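You operate a simulated robot arm through the tools that you are given. There is no shell and no other tool. Be economical: measure what you need, move in short steps, check, and stop when the job is done.

Carry out the task below with a simulated robot arm. There is one attempt and no reset: what you move stays moved.

TASK
On the basin side of the work table, make the swatch roll two and the swatch roll seven change places.
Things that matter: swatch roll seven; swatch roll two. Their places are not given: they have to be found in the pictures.

It is judged by the outcome, as a careful person would: the job done as asked, and still so three seconds after it is handed in. It fails if anything else is knocked over, pushed out of place, dropped, spilled or broken.

THE ROBOT
A 6-joint arm with a two-finger parallel gripper, fixed in place. Base frame: the origin is at the foot of the arm, x ahead of it, y to its left, z up; the work surface is at about z = 0.78. Lengths are in m, angles in rad, forces in N, time in s.
With the tool pointing down near the work surface it reaches from about 0.24 to 0.64 m from the base axis. Its first joint turns from -1.152 to 1.152 rad. Payload 2.7 kg.
Tool frame: the origin (TCP) lies between the finger pads and is the grasp point; the fingertips stand 0.023 m ahead of it; z points along the fingers, y is the line along which they close. The gripper opens to 0.094 m. The fingers are 0.038 m wide and 0.01 m thick; the gripper's body (0.054 by 0.096 m) begins 0.039 m behind the TCP.
Orientation is told as [roll, pitch, yaw] about the base's x, y, z axes, in that order, counted from this pose: with the fingers straight down and closing along the base's y, the tool's x points along the base's -x, its y along +y and its z along -z.

THE INTERFACE
- The arm moves only by the tool apply_moves. Its argument "series" is text: rows parted by semicolons, each of 5 numbers parted by spaces: the opening in per cent of the stroke, from 0 (shut) to 100 (fully open), then the shift along the tool's x, y, z in units of 30 mm (1.0 is 30 mm), then the turn about the tool's z in units of 6 degrees (1.0 is 6 degrees). In form: fingers dx dy dz spin; .... A call has 1 to 20 rows; each row shifts and turns the commanded pose from where the row before left it, along the tool's axes as they then stand. A call with a number of a shift or a turn outside -1 to 1 is refused whole. A row lasts 0.2 s, in which the tool goes at most 0.05 m and 0.15 rad; a call with a longer step from one row to the next is refused whole, and so is a gripper value outside its range. A pose out of reach is approached as far as the arm can. The call stops where the force on the tool passes 40 N (or 10 N more than at its start, if that is more) or the arm is blocked; 0.2 s more then pass. The fingers move at their own pace (about 0.045 m/s each) and stop on an object; they squeeze with about 41 N. The grip force told is the motor's: it shows also when the fingers shut on nothing. Time passes only in rows, and 0.2 s behind the last, so rows that do not move let the fingers close. It gives the time, the measured TCP pose, the force on the tool (base axes), the opening and the grip force at its end, in the units of the frame above (readings bear some noise), and new pictures: "views" is both (left out), scene, wrist or none.
- Cameras (640 x 400 px; columns grow to the right, rows downward): "scene" is fixed at [0.081, -0.4388, 1.3995]; the picture's right is [0.71, -0.71, 0.00], its down [-0.43, -0.43, -0.79] and it looks along [0.56, 0.56, -0.61] (base axes); focal length 339 px, centre (320, 200). "wrist" rides on the gripper at [-0.039, 0, -0.044] in the tool frame; the picture's right is [0.00, -1.00, 0.00], its down [0.97, 0.00, -0.24] and it looks along [0.24, 0.00, 0.97] (tool axes); focal length 218 px, centre (320, 200).
- measure_at(camera, pixels): for up to 12 pixels [column, row] of the newest picture of that camera ("zoom" is the newest enlarged one), the place [x, y, z] in the base frame of the surface seen there, good to about 0.003 m. No time passes.
- enlarge(camera, box): a new picture of the part [left, top, right, bottom] of that camera's present view, enlarged. No time passes.
- job_done(): hands the job in; it is judged then, once.

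Work in short steps. Measure before you move; look again where a grasp or a placing could have gone wrong, and mend it. You have 60 turns and 100 pictures in all, the two below and enlarged ones among them. Open the gripper and draw the arm clear of the work before you hand the job in, unless the task says otherwise; then end with one line.

The tools are called as name(argument=value, ...) on one line, values as JSON. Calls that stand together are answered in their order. apply_moves: Moves the arm, as the interface text tells. Its arguments: {"type":"object","properties":{"series":{"type":"string"},"views":{"type":"string","enum":["both","scene","wrist","none"]}},"required":["series"]} The other tools are called the same way: measure_at (camera, pixels) gives the place of the surface under pixels of a picture; enlarge (camera, box) takes an enlarged picture of a part of a camera's view; job_done () hands the job in.

At the start:

```text
clock: 0.0
position: [0.4776, -0.035, 1.0261]
ee_rot: [0.0, -0.002, 0.0]
ft_force: [-0.1, -0.1, -0.2]
grip_width: 0.0938
grasp_force: 0.0
```

scene: 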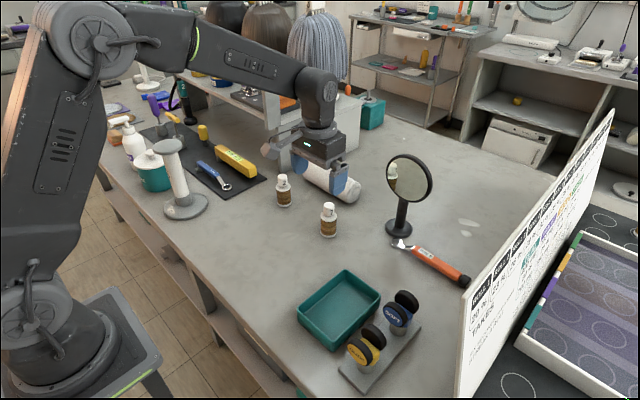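
wrist: 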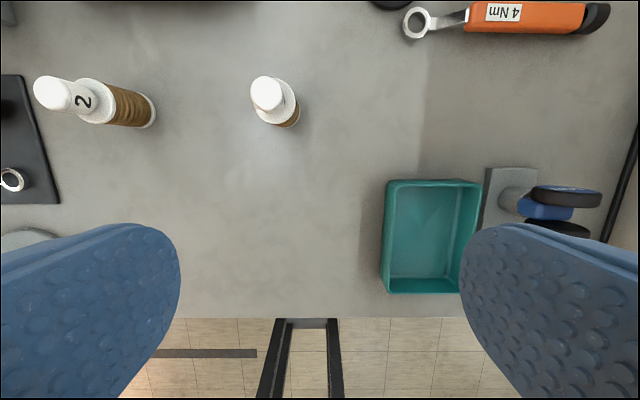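

The two bottle-like rolls are at about (283,190) and (328,220) in the scene view; one has "2" on its knob. I enlarge to read labels and survey other candidates.

enlarge(camera="scene", box=[240, 150, 400, 250])

enlarge(camera="wrist", box=[0, 40, 320, 240])

enlarge(camera="scene", box=[90, 60, 290, 230])

measure_at(camera="scene", pixels=[[283, 178], [283, 195], [328, 206], [328, 226], [283, 212], [328, 240], [400, 215], [340, 300], [340, 185], [405, 245]])

```text
4.00 times, centred on (320, 200) of scene
```

zoom: 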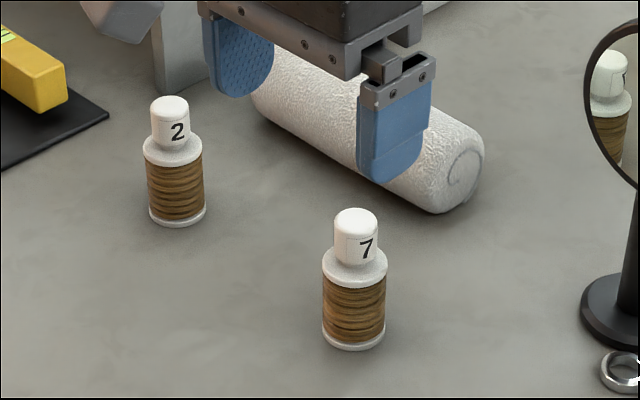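

```text
2.00 times, centred on (160, 140) of wrist
```

zoom: 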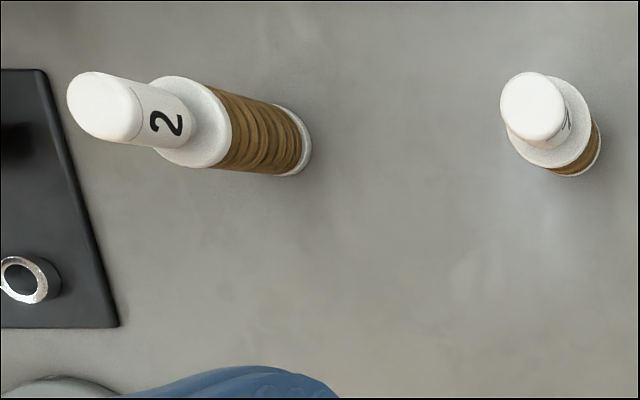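

```text
2.35 times, centred on (190, 145) of scene
```

zoom: 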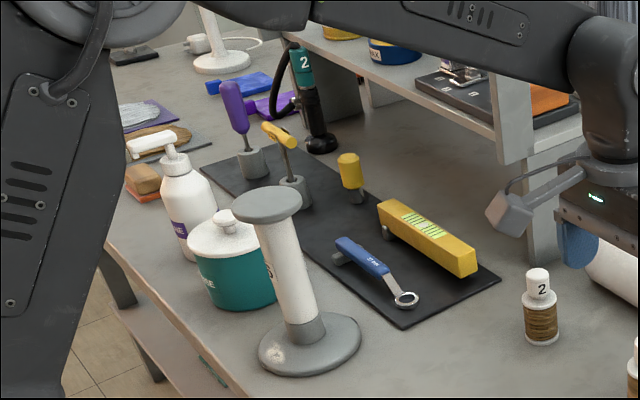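

```text
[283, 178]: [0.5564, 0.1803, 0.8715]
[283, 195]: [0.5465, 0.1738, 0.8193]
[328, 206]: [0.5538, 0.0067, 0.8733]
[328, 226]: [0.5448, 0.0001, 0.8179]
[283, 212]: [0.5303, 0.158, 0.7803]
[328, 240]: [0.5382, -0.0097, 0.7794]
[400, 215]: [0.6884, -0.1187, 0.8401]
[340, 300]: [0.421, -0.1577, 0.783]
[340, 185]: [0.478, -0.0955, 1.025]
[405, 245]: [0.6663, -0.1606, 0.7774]
```

Roll 2 is near (0.56, 0.189) and roll 7 near (0.56, 0.014). I measure the neighbours and the knob tops before moving.

measure_at(camera="scene", pixels=[[350, 197], [355, 185], [318, 180], [410, 155], [390, 175], [430, 180], [258, 180], [283, 184], [328, 212], [283, 191], [328, 221], [300, 250]])

measure_at(camera="wrist", pixels=[[267, 93], [256, 93], [279, 93], [267, 80], [267, 106], [50, 93], [45, 93], [55, 93], [50, 83], [50, 103], [283, 121], [291, 102]])

```text
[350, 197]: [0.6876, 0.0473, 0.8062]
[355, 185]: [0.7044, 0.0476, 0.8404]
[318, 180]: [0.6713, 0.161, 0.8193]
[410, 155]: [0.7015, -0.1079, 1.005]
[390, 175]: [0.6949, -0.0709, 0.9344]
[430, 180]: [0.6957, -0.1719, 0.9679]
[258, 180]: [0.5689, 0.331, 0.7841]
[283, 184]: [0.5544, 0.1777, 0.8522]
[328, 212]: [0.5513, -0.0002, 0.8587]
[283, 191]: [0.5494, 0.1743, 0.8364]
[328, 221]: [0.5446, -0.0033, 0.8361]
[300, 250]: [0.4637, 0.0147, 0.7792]
```

```text
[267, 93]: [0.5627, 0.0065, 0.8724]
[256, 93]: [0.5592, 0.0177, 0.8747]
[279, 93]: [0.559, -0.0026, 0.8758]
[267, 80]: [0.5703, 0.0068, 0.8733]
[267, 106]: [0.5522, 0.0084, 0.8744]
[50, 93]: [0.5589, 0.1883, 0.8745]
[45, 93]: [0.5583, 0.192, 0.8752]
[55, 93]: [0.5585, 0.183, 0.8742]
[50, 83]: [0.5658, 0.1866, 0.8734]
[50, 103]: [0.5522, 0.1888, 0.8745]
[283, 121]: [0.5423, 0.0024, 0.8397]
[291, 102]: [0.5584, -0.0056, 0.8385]
```

Roll 7's knob top is centred near (0.561, 0.0075, 0.874), roll 2's near (0.559, 0.187), shoulders at z 0.839. I move above roll 7.

apply_moves(series="100 -0.93 0.47 0.5 0; 100 -0.93 0.47 0.5 0; 100 -0.92 0.48 0.5 0; 100 0 0 0.5 0; 100 0 0 0 0")

```text
clock: 1.2
position: [0.561, 0.0089, 0.9674]
ee_rot: [-0.001, -0.002, 0.001]
ft_force: [-0.1, -0.2, -0.2]
grip_width: 0.0938
grasp_force: 0.1
```

scene: 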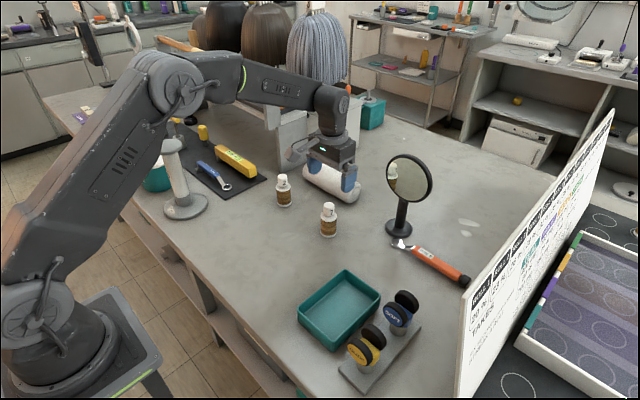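
wrist: 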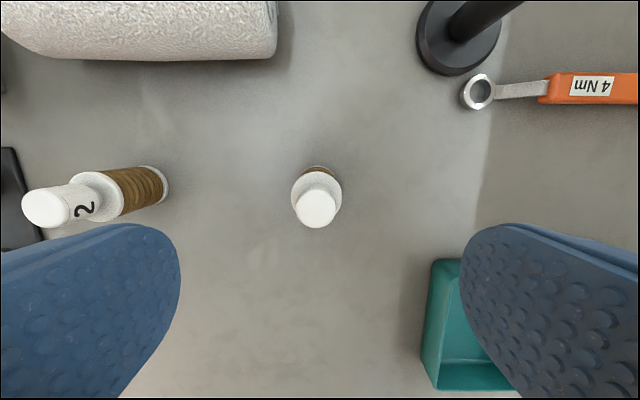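

The roll 7 knob is at (316,208) in the wrist view, nearly on the axis. I measure it and the mark of its base more finely.

measure_at(camera="wrist", pixels=[[316, 208], [300, 208], [332, 208], [316, 194], [316, 222], [297, 182], [337, 182], [30, 208], [60, 208], [42, 195], [42, 222], [295, 190]])

enlarge(camera="wrist", box=[240, 150, 400, 250])

```text
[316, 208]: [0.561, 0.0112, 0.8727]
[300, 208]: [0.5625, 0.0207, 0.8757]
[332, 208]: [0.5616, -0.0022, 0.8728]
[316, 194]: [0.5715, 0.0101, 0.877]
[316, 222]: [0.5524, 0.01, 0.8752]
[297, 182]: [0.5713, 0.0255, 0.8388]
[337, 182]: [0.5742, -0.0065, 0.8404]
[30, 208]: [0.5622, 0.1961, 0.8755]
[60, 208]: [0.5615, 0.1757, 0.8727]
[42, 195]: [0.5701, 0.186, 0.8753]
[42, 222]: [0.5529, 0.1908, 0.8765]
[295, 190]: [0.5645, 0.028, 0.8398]
```

```text
4.00 times, centred on (320, 200) of wrist
```

zoom: 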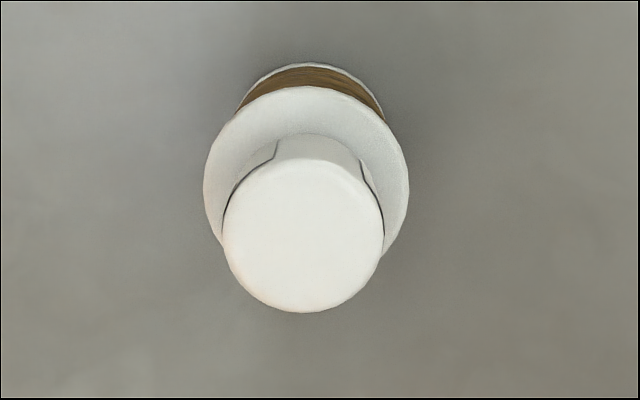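

Roll 7 sits at about (0.5615, 0.0105). I descend to z 0.866 so tips stay above the shoulder, and close.

apply_moves(series="100 0 0.05 0.9 0; 100 0 0 0.9 0; 100 0 0 0.9 0; 100 0 0 0.68 0; 100 0 0 0 0; 60 0 0 0 0; 30 0 0 0 0; 0 0 0 0 0; 0 0 0 0 0; 0 0 0 0 0; 0 0 0 0 0")

```text
clock: 3.6
position: [0.5621, 0.0088, 0.8648]
ee_rot: [0.0, 0.001, 0.0]
ft_force: [-1.2, 1.1, -0.5]
grip_width: 0.0266
grasp_force: 40.9
```

scene: 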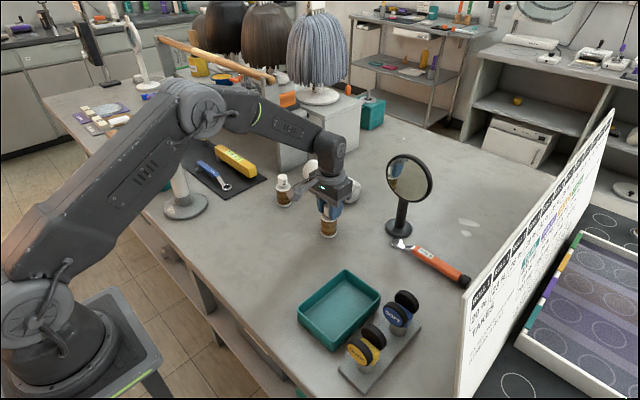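
wrist: 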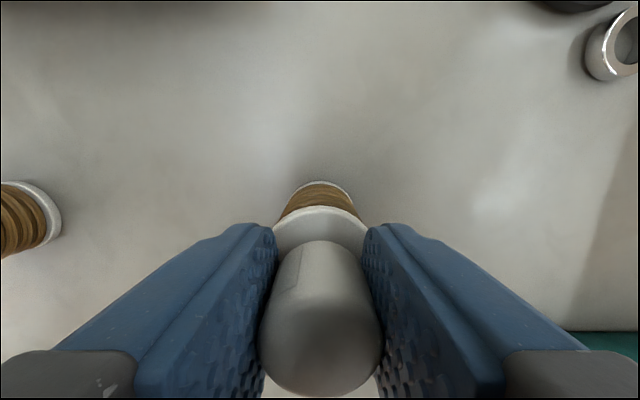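

Held at width 0.0266. I lift 60 mm and carry it to the empty spot near (0.442, 0.085), lowering to just at the surface.

apply_moves(series="0 0 0 -0.5 0; 0 0 0 -0.75 0; 0 0 0 -0.75 0; 0 0.8 0.5 0 0; 0 0.8 0.5 0 0; 0 0.8 0.5 0 0; 0 0.8 0.5 0 0; 0 0.8 0.5 0 0; 0 0 0 0 0; 0 0 0 0.75 0; 0 0 0 0.75 0; 0 0 0 0.4 0; 0 0 0 0 0")

```text
clock: 6.4
position: [0.4407, 0.084, 0.868]
ee_rot: [0.0, 0.001, 0.001]
ft_force: [0.7, 0.7, -0.7]
grip_width: 0.0263
grasp_force: 41.4
```

scene: 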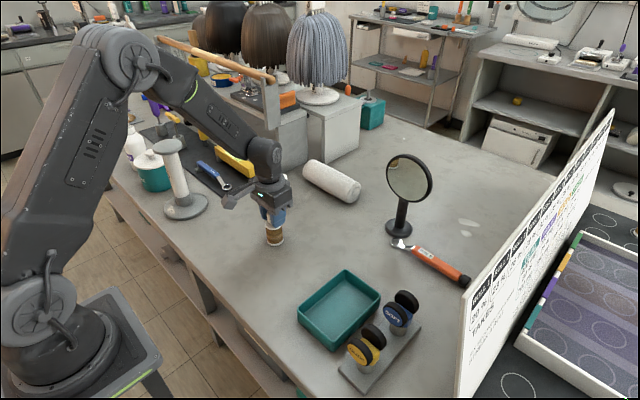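
wrist: 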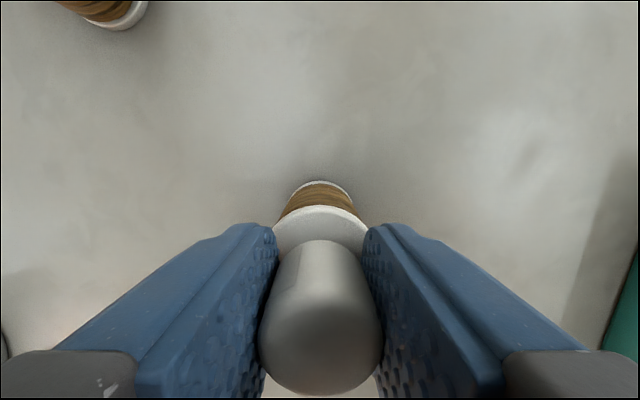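

Roll 7 hangs about 3 mm up over clear table. I set it down, release, and rise.

apply_moves(series="0 0 0 0.09 0; 0 0 0 0 0; 20 0 0 0 0; 35 0 0 0 0; 60 0 0 0 0; 100 0 0 0 0; 100 0 0 0 0; 100 0 0 -0.8 0; 100 0 0 -0.9 0; 100 0 0 -0.9 0; 100 0 0 -0.8 0; 100 0 0 0 0")

```text
clock: 9.0
position: [0.4407, 0.0837, 0.9685]
ee_rot: [0.001, 0.001, 0.0]
ft_force: [-0.6, -0.1, -0.6]
grip_width: 0.0939
grasp_force: 0.1
```

scene: 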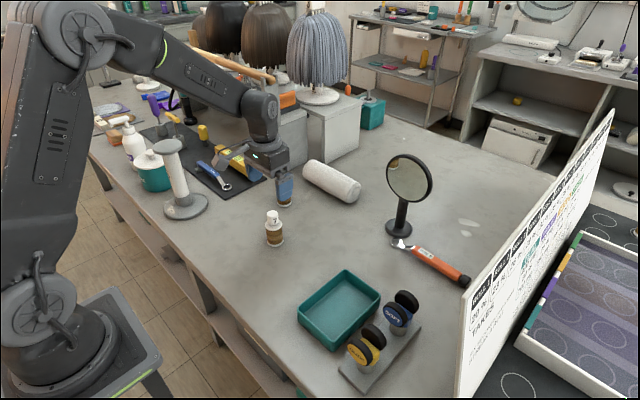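
wrist: 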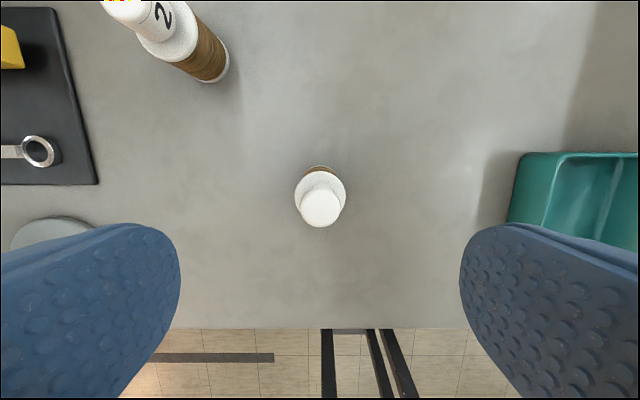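

Roll 7 stands upright. Now over roll 2 near (0.5605, 0.187).

apply_moves(series="100 -0.8 0.69 0 0; 100 -0.8 0.69 0 0; 100 -0.8 0.69 0 0; 100 -0.8 0.69 0 0; 100 -0.8 0.69 0 0; 100 0 0 0 0; 100 0 0 0 0")

```text
clock: 10.6
position: [0.5612, 0.1883, 0.968]
ee_rot: [-0.002, 0.0, 0.0]
ft_force: [0.4, -0.1, 0.1]
grip_width: 0.0938
grasp_force: 0.0
```

scene: 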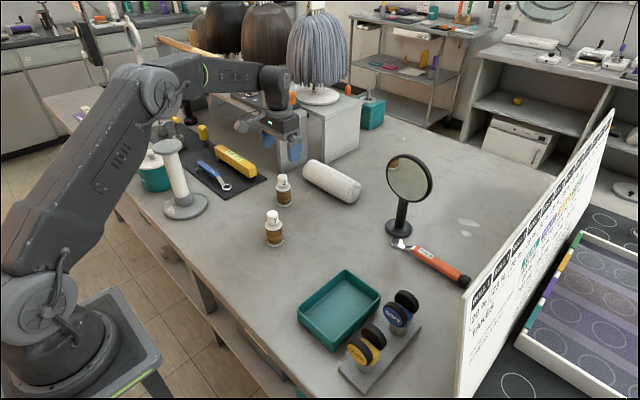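
wrist: 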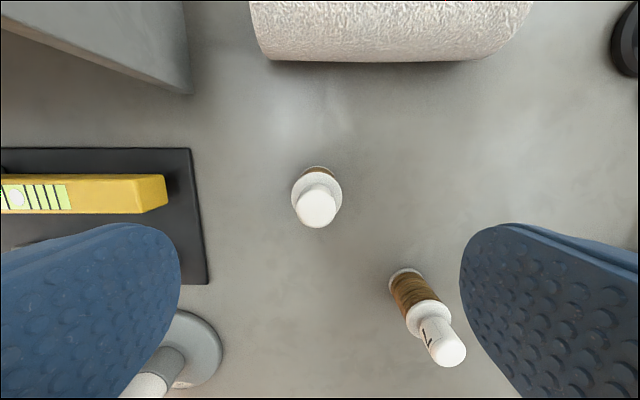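

Roll 2 shows at (316,208), the same offset roll 7 had. I check the nearby stand, hand tool and shelf corner for clearance before descending.

measure_at(camera="wrist", pixels=[[316, 208], [300, 208], [331, 208], [160, 375], [215, 345], [160, 190], [185, 85], [446, 350], [320, 60]])

measure_at(camera="scene", pixels=[[168, 145], [184, 146], [176, 180]])

```text
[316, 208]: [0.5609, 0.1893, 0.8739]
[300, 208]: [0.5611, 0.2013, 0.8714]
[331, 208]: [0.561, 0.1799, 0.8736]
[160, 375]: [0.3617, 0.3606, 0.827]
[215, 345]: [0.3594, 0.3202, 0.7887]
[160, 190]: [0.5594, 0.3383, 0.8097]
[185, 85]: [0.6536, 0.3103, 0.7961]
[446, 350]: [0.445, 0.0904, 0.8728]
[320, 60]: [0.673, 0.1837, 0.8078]
```

```text
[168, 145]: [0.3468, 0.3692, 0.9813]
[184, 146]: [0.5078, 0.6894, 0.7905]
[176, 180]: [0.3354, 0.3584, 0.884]
```

All neighbours are clear. I descend on roll 2 (y ≈ 0.190) and close.

apply_moves(series="100 0 0.06 0.9 0; 100 0 0 0.9 0; 100 0 0 0.9 0; 100 0 0 0.71 0; 100 0 0 0 0; 60 0 0 0 0; 30 0 0 0 0; 0 0 0 0 0; 0 0 0 0 0; 0 0 0 0 0; 0 0 0 0 0", views="wrist")

```text
clock: 13.0
position: [0.5617, 0.1893, 0.865]
ee_rot: [-0.002, -0.001, 0.0]
ft_force: [0.5, -0.9, 0.6]
grip_width: 0.0272
grasp_force: 41.2
```

wrist: 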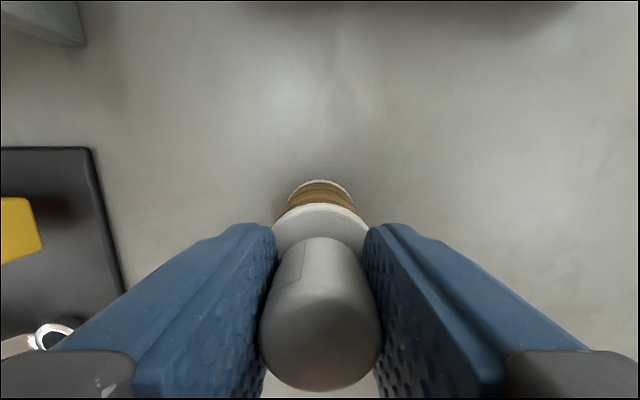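

Held (width 0.027). I lift and carry it -6.0 units in y to roll 7's old place, lowering to just at the surface.

apply_moves(series="0 0 0 -0.5 0; 0 0 0 -0.75 0; 0 0 0 -0.75 0; 0 0 -0.75 0 0; 0 0 -0.75 0 0; 0 0 -0.75 0 0; 0 0 -0.75 0 0; 0 0 -0.75 0 0; 0 0 -0.75 0 0; 0 0 -0.75 0 0; 0 0 -0.75 0 0; 0 0 0 0 0; 0 0 0 0.75 0; 0 0 0 0.75 0; 0 0 0 0.4 0; 0 0 0 0 0")

```text
clock: 16.4
position: [0.5615, 0.0095, 0.8684]
ee_rot: [0.0, 0.0, 0.0]
ft_force: [-0.6, -0.2, -0.4]
grip_width: 0.0271
grasp_force: 41.2
```

scene: 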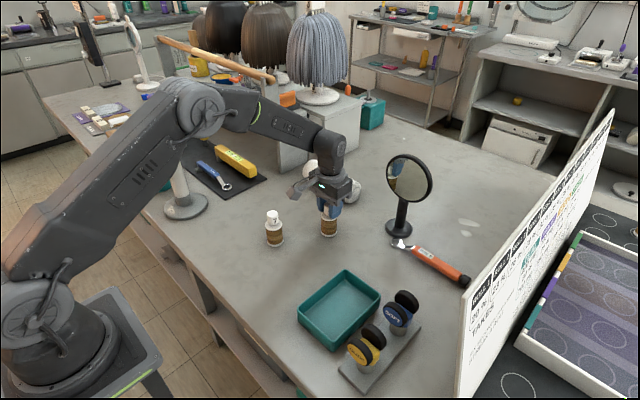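
wrist: 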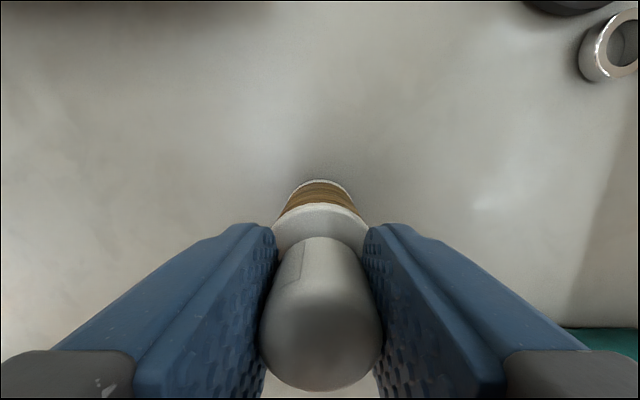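

Over roll 7's old place. I set roll 2 down, release, rise, and go above roll 7 at the spare spot.

apply_moves(series="0 0 0 0.09 0; 0 0 0 0 0; 20 0 0 0 0; 35 0 0 0 0; 60 0 0 0 0; 100 0 0 0 0; 100 0 0 0 0; 100 0 0 -0.8 0; 100 0 0 -0.9 0; 100 0 0 -0.9 0; 100 0 0 -0.8 0; 100 0.8 0.5 0 0; 100 0.8 0.5 0 0; 100 0.8 0.5 0 0; 100 0.8 0.5 0 0; 100 0.8 0.5 0 0; 100 0 0 0 0")

```text
clock: 20.0
position: [0.4418, 0.0848, 0.9664]
ee_rot: [-0.002, 0.0, -0.001]
ft_force: [0.2, -0.9, 0.4]
grip_width: 0.094
grasp_force: 0.1
```

scene: 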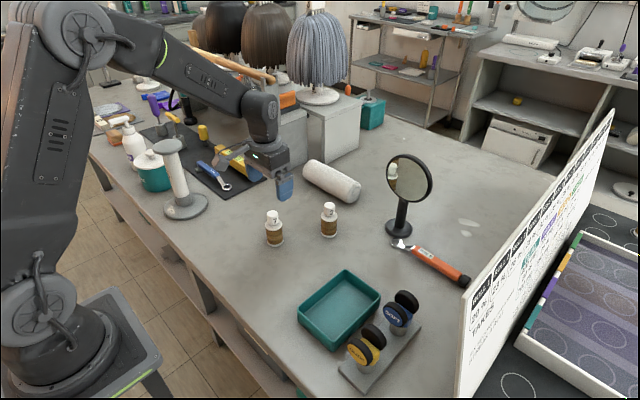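
wrist: 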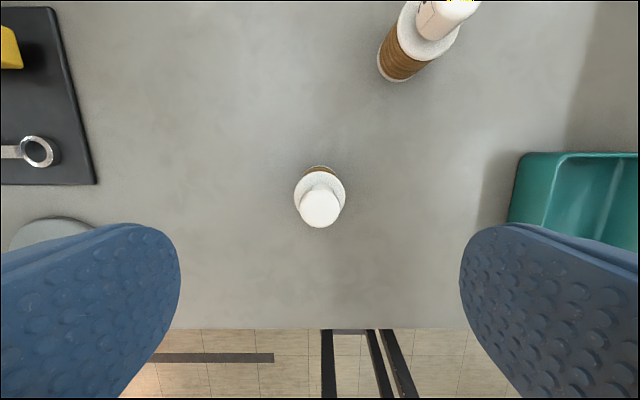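

Roll 2 stands in place; roll 7 is centred below. I descend and grip.

apply_moves(series="100 0 0 0.9 0; 100 0 0 0.9 0; 100 0 0 0.9 0; 100 0 0 0.7 0; 100 0 0 0 0; 60 0 0 0 0; 30 0 0 0 0; 0 0 0 0 0; 0 0 0 0 0; 0 0 0 0 0; 0 0 0 0 0", views="wrist")

```text
clock: 22.4
position: [0.4424, 0.0835, 0.8646]
ee_rot: [0.0, 0.0, 0.001]
ft_force: [-0.6, 0.3, -0.2]
grip_width: 0.0262
grasp_force: 41.1
```

wrist: 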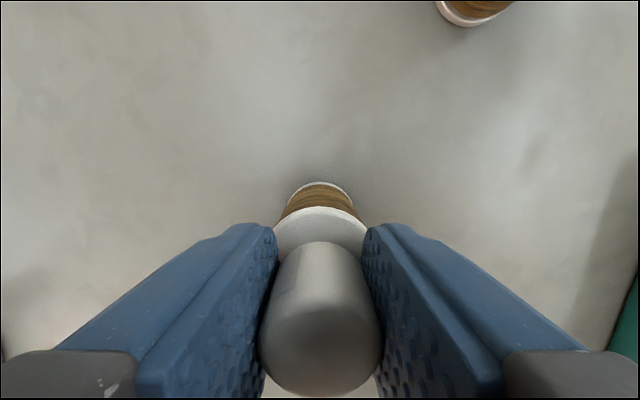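

Held. I lift and carry it (-4.0 x, +3.51 y units) to roll 2's old place.

apply_moves(series="0 0 0 -0.5 0; 0 0 0 -0.75 0; 0 0 0 -0.75 0; 0 -0.8 0.7 0 0; 0 -0.8 0.7 0 0; 0 -0.8 0.7 0 0; 0 -0.8 0.7 0 0; 0 -0.8 0.71 0 0; 0 0 0 0 0; 0 0 0 0.75 0; 0 0 0 0.75 0; 0 0 0 0.4 0; 0 0 0 0 0")

```text
clock: 25.2
position: [0.5619, 0.1892, 0.8668]
ee_rot: [-0.001, 0.0, 0.0]
ft_force: [-0.6, -0.8, -1.1]
grip_width: 0.0255
grasp_force: 41.1
```

scene: 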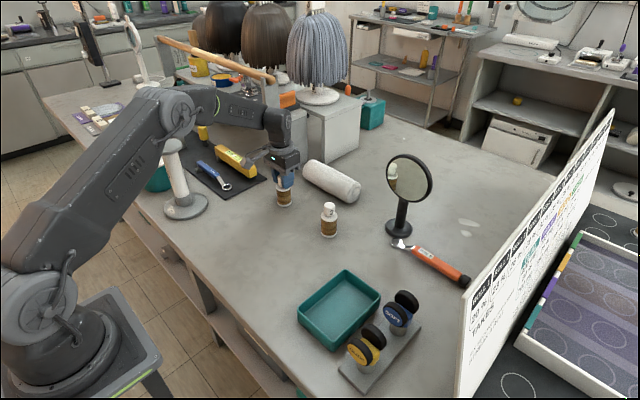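
wrist: 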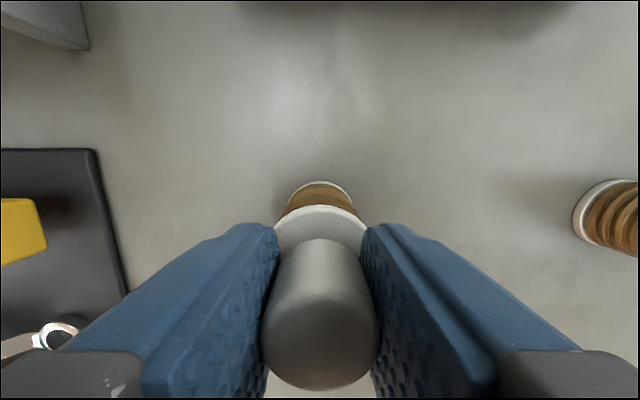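

At (0.562, 0.189), roll 2's old place. I set roll 7 down, release, rise, and draw back clear.

apply_moves(series="0 0 0 0.08 0; 0 0 0 0 0; 20 0 0 0 0; 35 0 0 0 0; 60 0 0 0 0; 100 0 0 0 0; 100 0 0 0 0; 100 0 0 -0.8 0; 100 0 0 -0.9 0; 100 0 0 -0.9 0; 100 0 0 -0.9 0; 100 0 0 -0.9 0; 100 0.9 -0.9 -0.3 0; 100 0.9 -0.9 -0.3 0; 100 0.9 -0.9 0 0; 100 0.9 -0.9 0 0; 100 0 -0.9 0 0; 100 0 -0.9 0 0; 100 0 0 0 0")

enlarge(camera="scene", box=[240, 150, 400, 250])

measure_at(camera="scene", pixels=[[283, 178], [283, 195], [328, 206], [328, 226]])

```text
clock: 29.2
position: [0.455, 0.0265, 1.0157]
ee_rot: [-0.001, -0.001, 0.001]
ft_force: [0.0, 0.2, -0.1]
grip_width: 0.0942
grasp_force: 0.1
```

scene: 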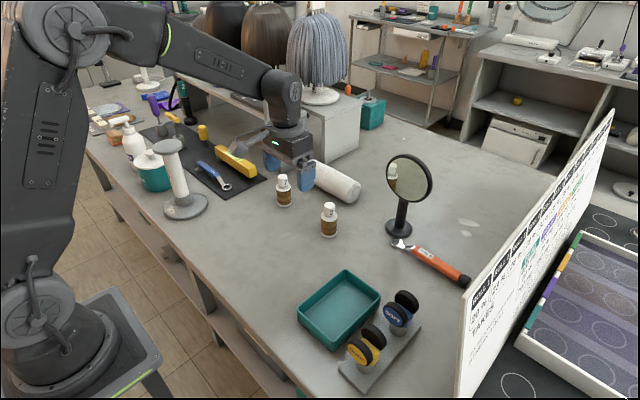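
wrist: 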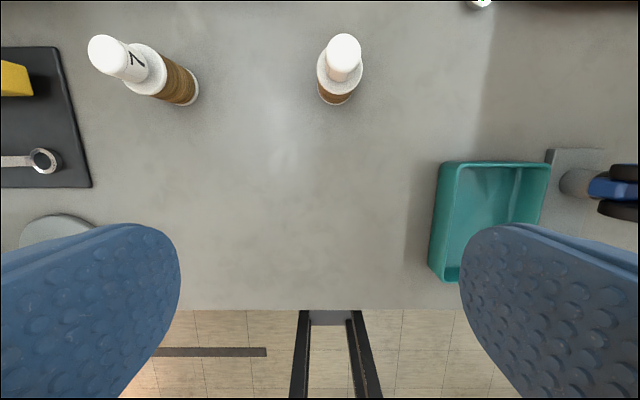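

```text
4.00 times, centred on (320, 200) of scene
```

zoom: 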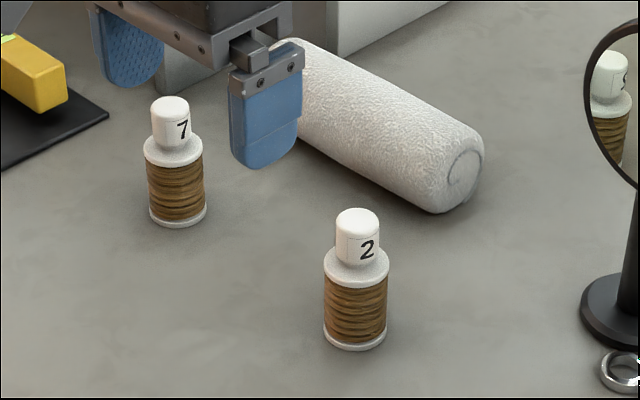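

```text
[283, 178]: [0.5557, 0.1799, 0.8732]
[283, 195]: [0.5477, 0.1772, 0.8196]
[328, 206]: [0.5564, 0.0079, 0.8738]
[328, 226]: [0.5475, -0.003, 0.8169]
```

The rolls have swapped to within about a millimetre, both are upright, nothing else has moved, and the arm is clear.

job_done()

```text
The job is handed in.
```

Swatch roll two and swatch roll seven have changed places; both stand upright at each other's old spots, and nothing else on the table moved.
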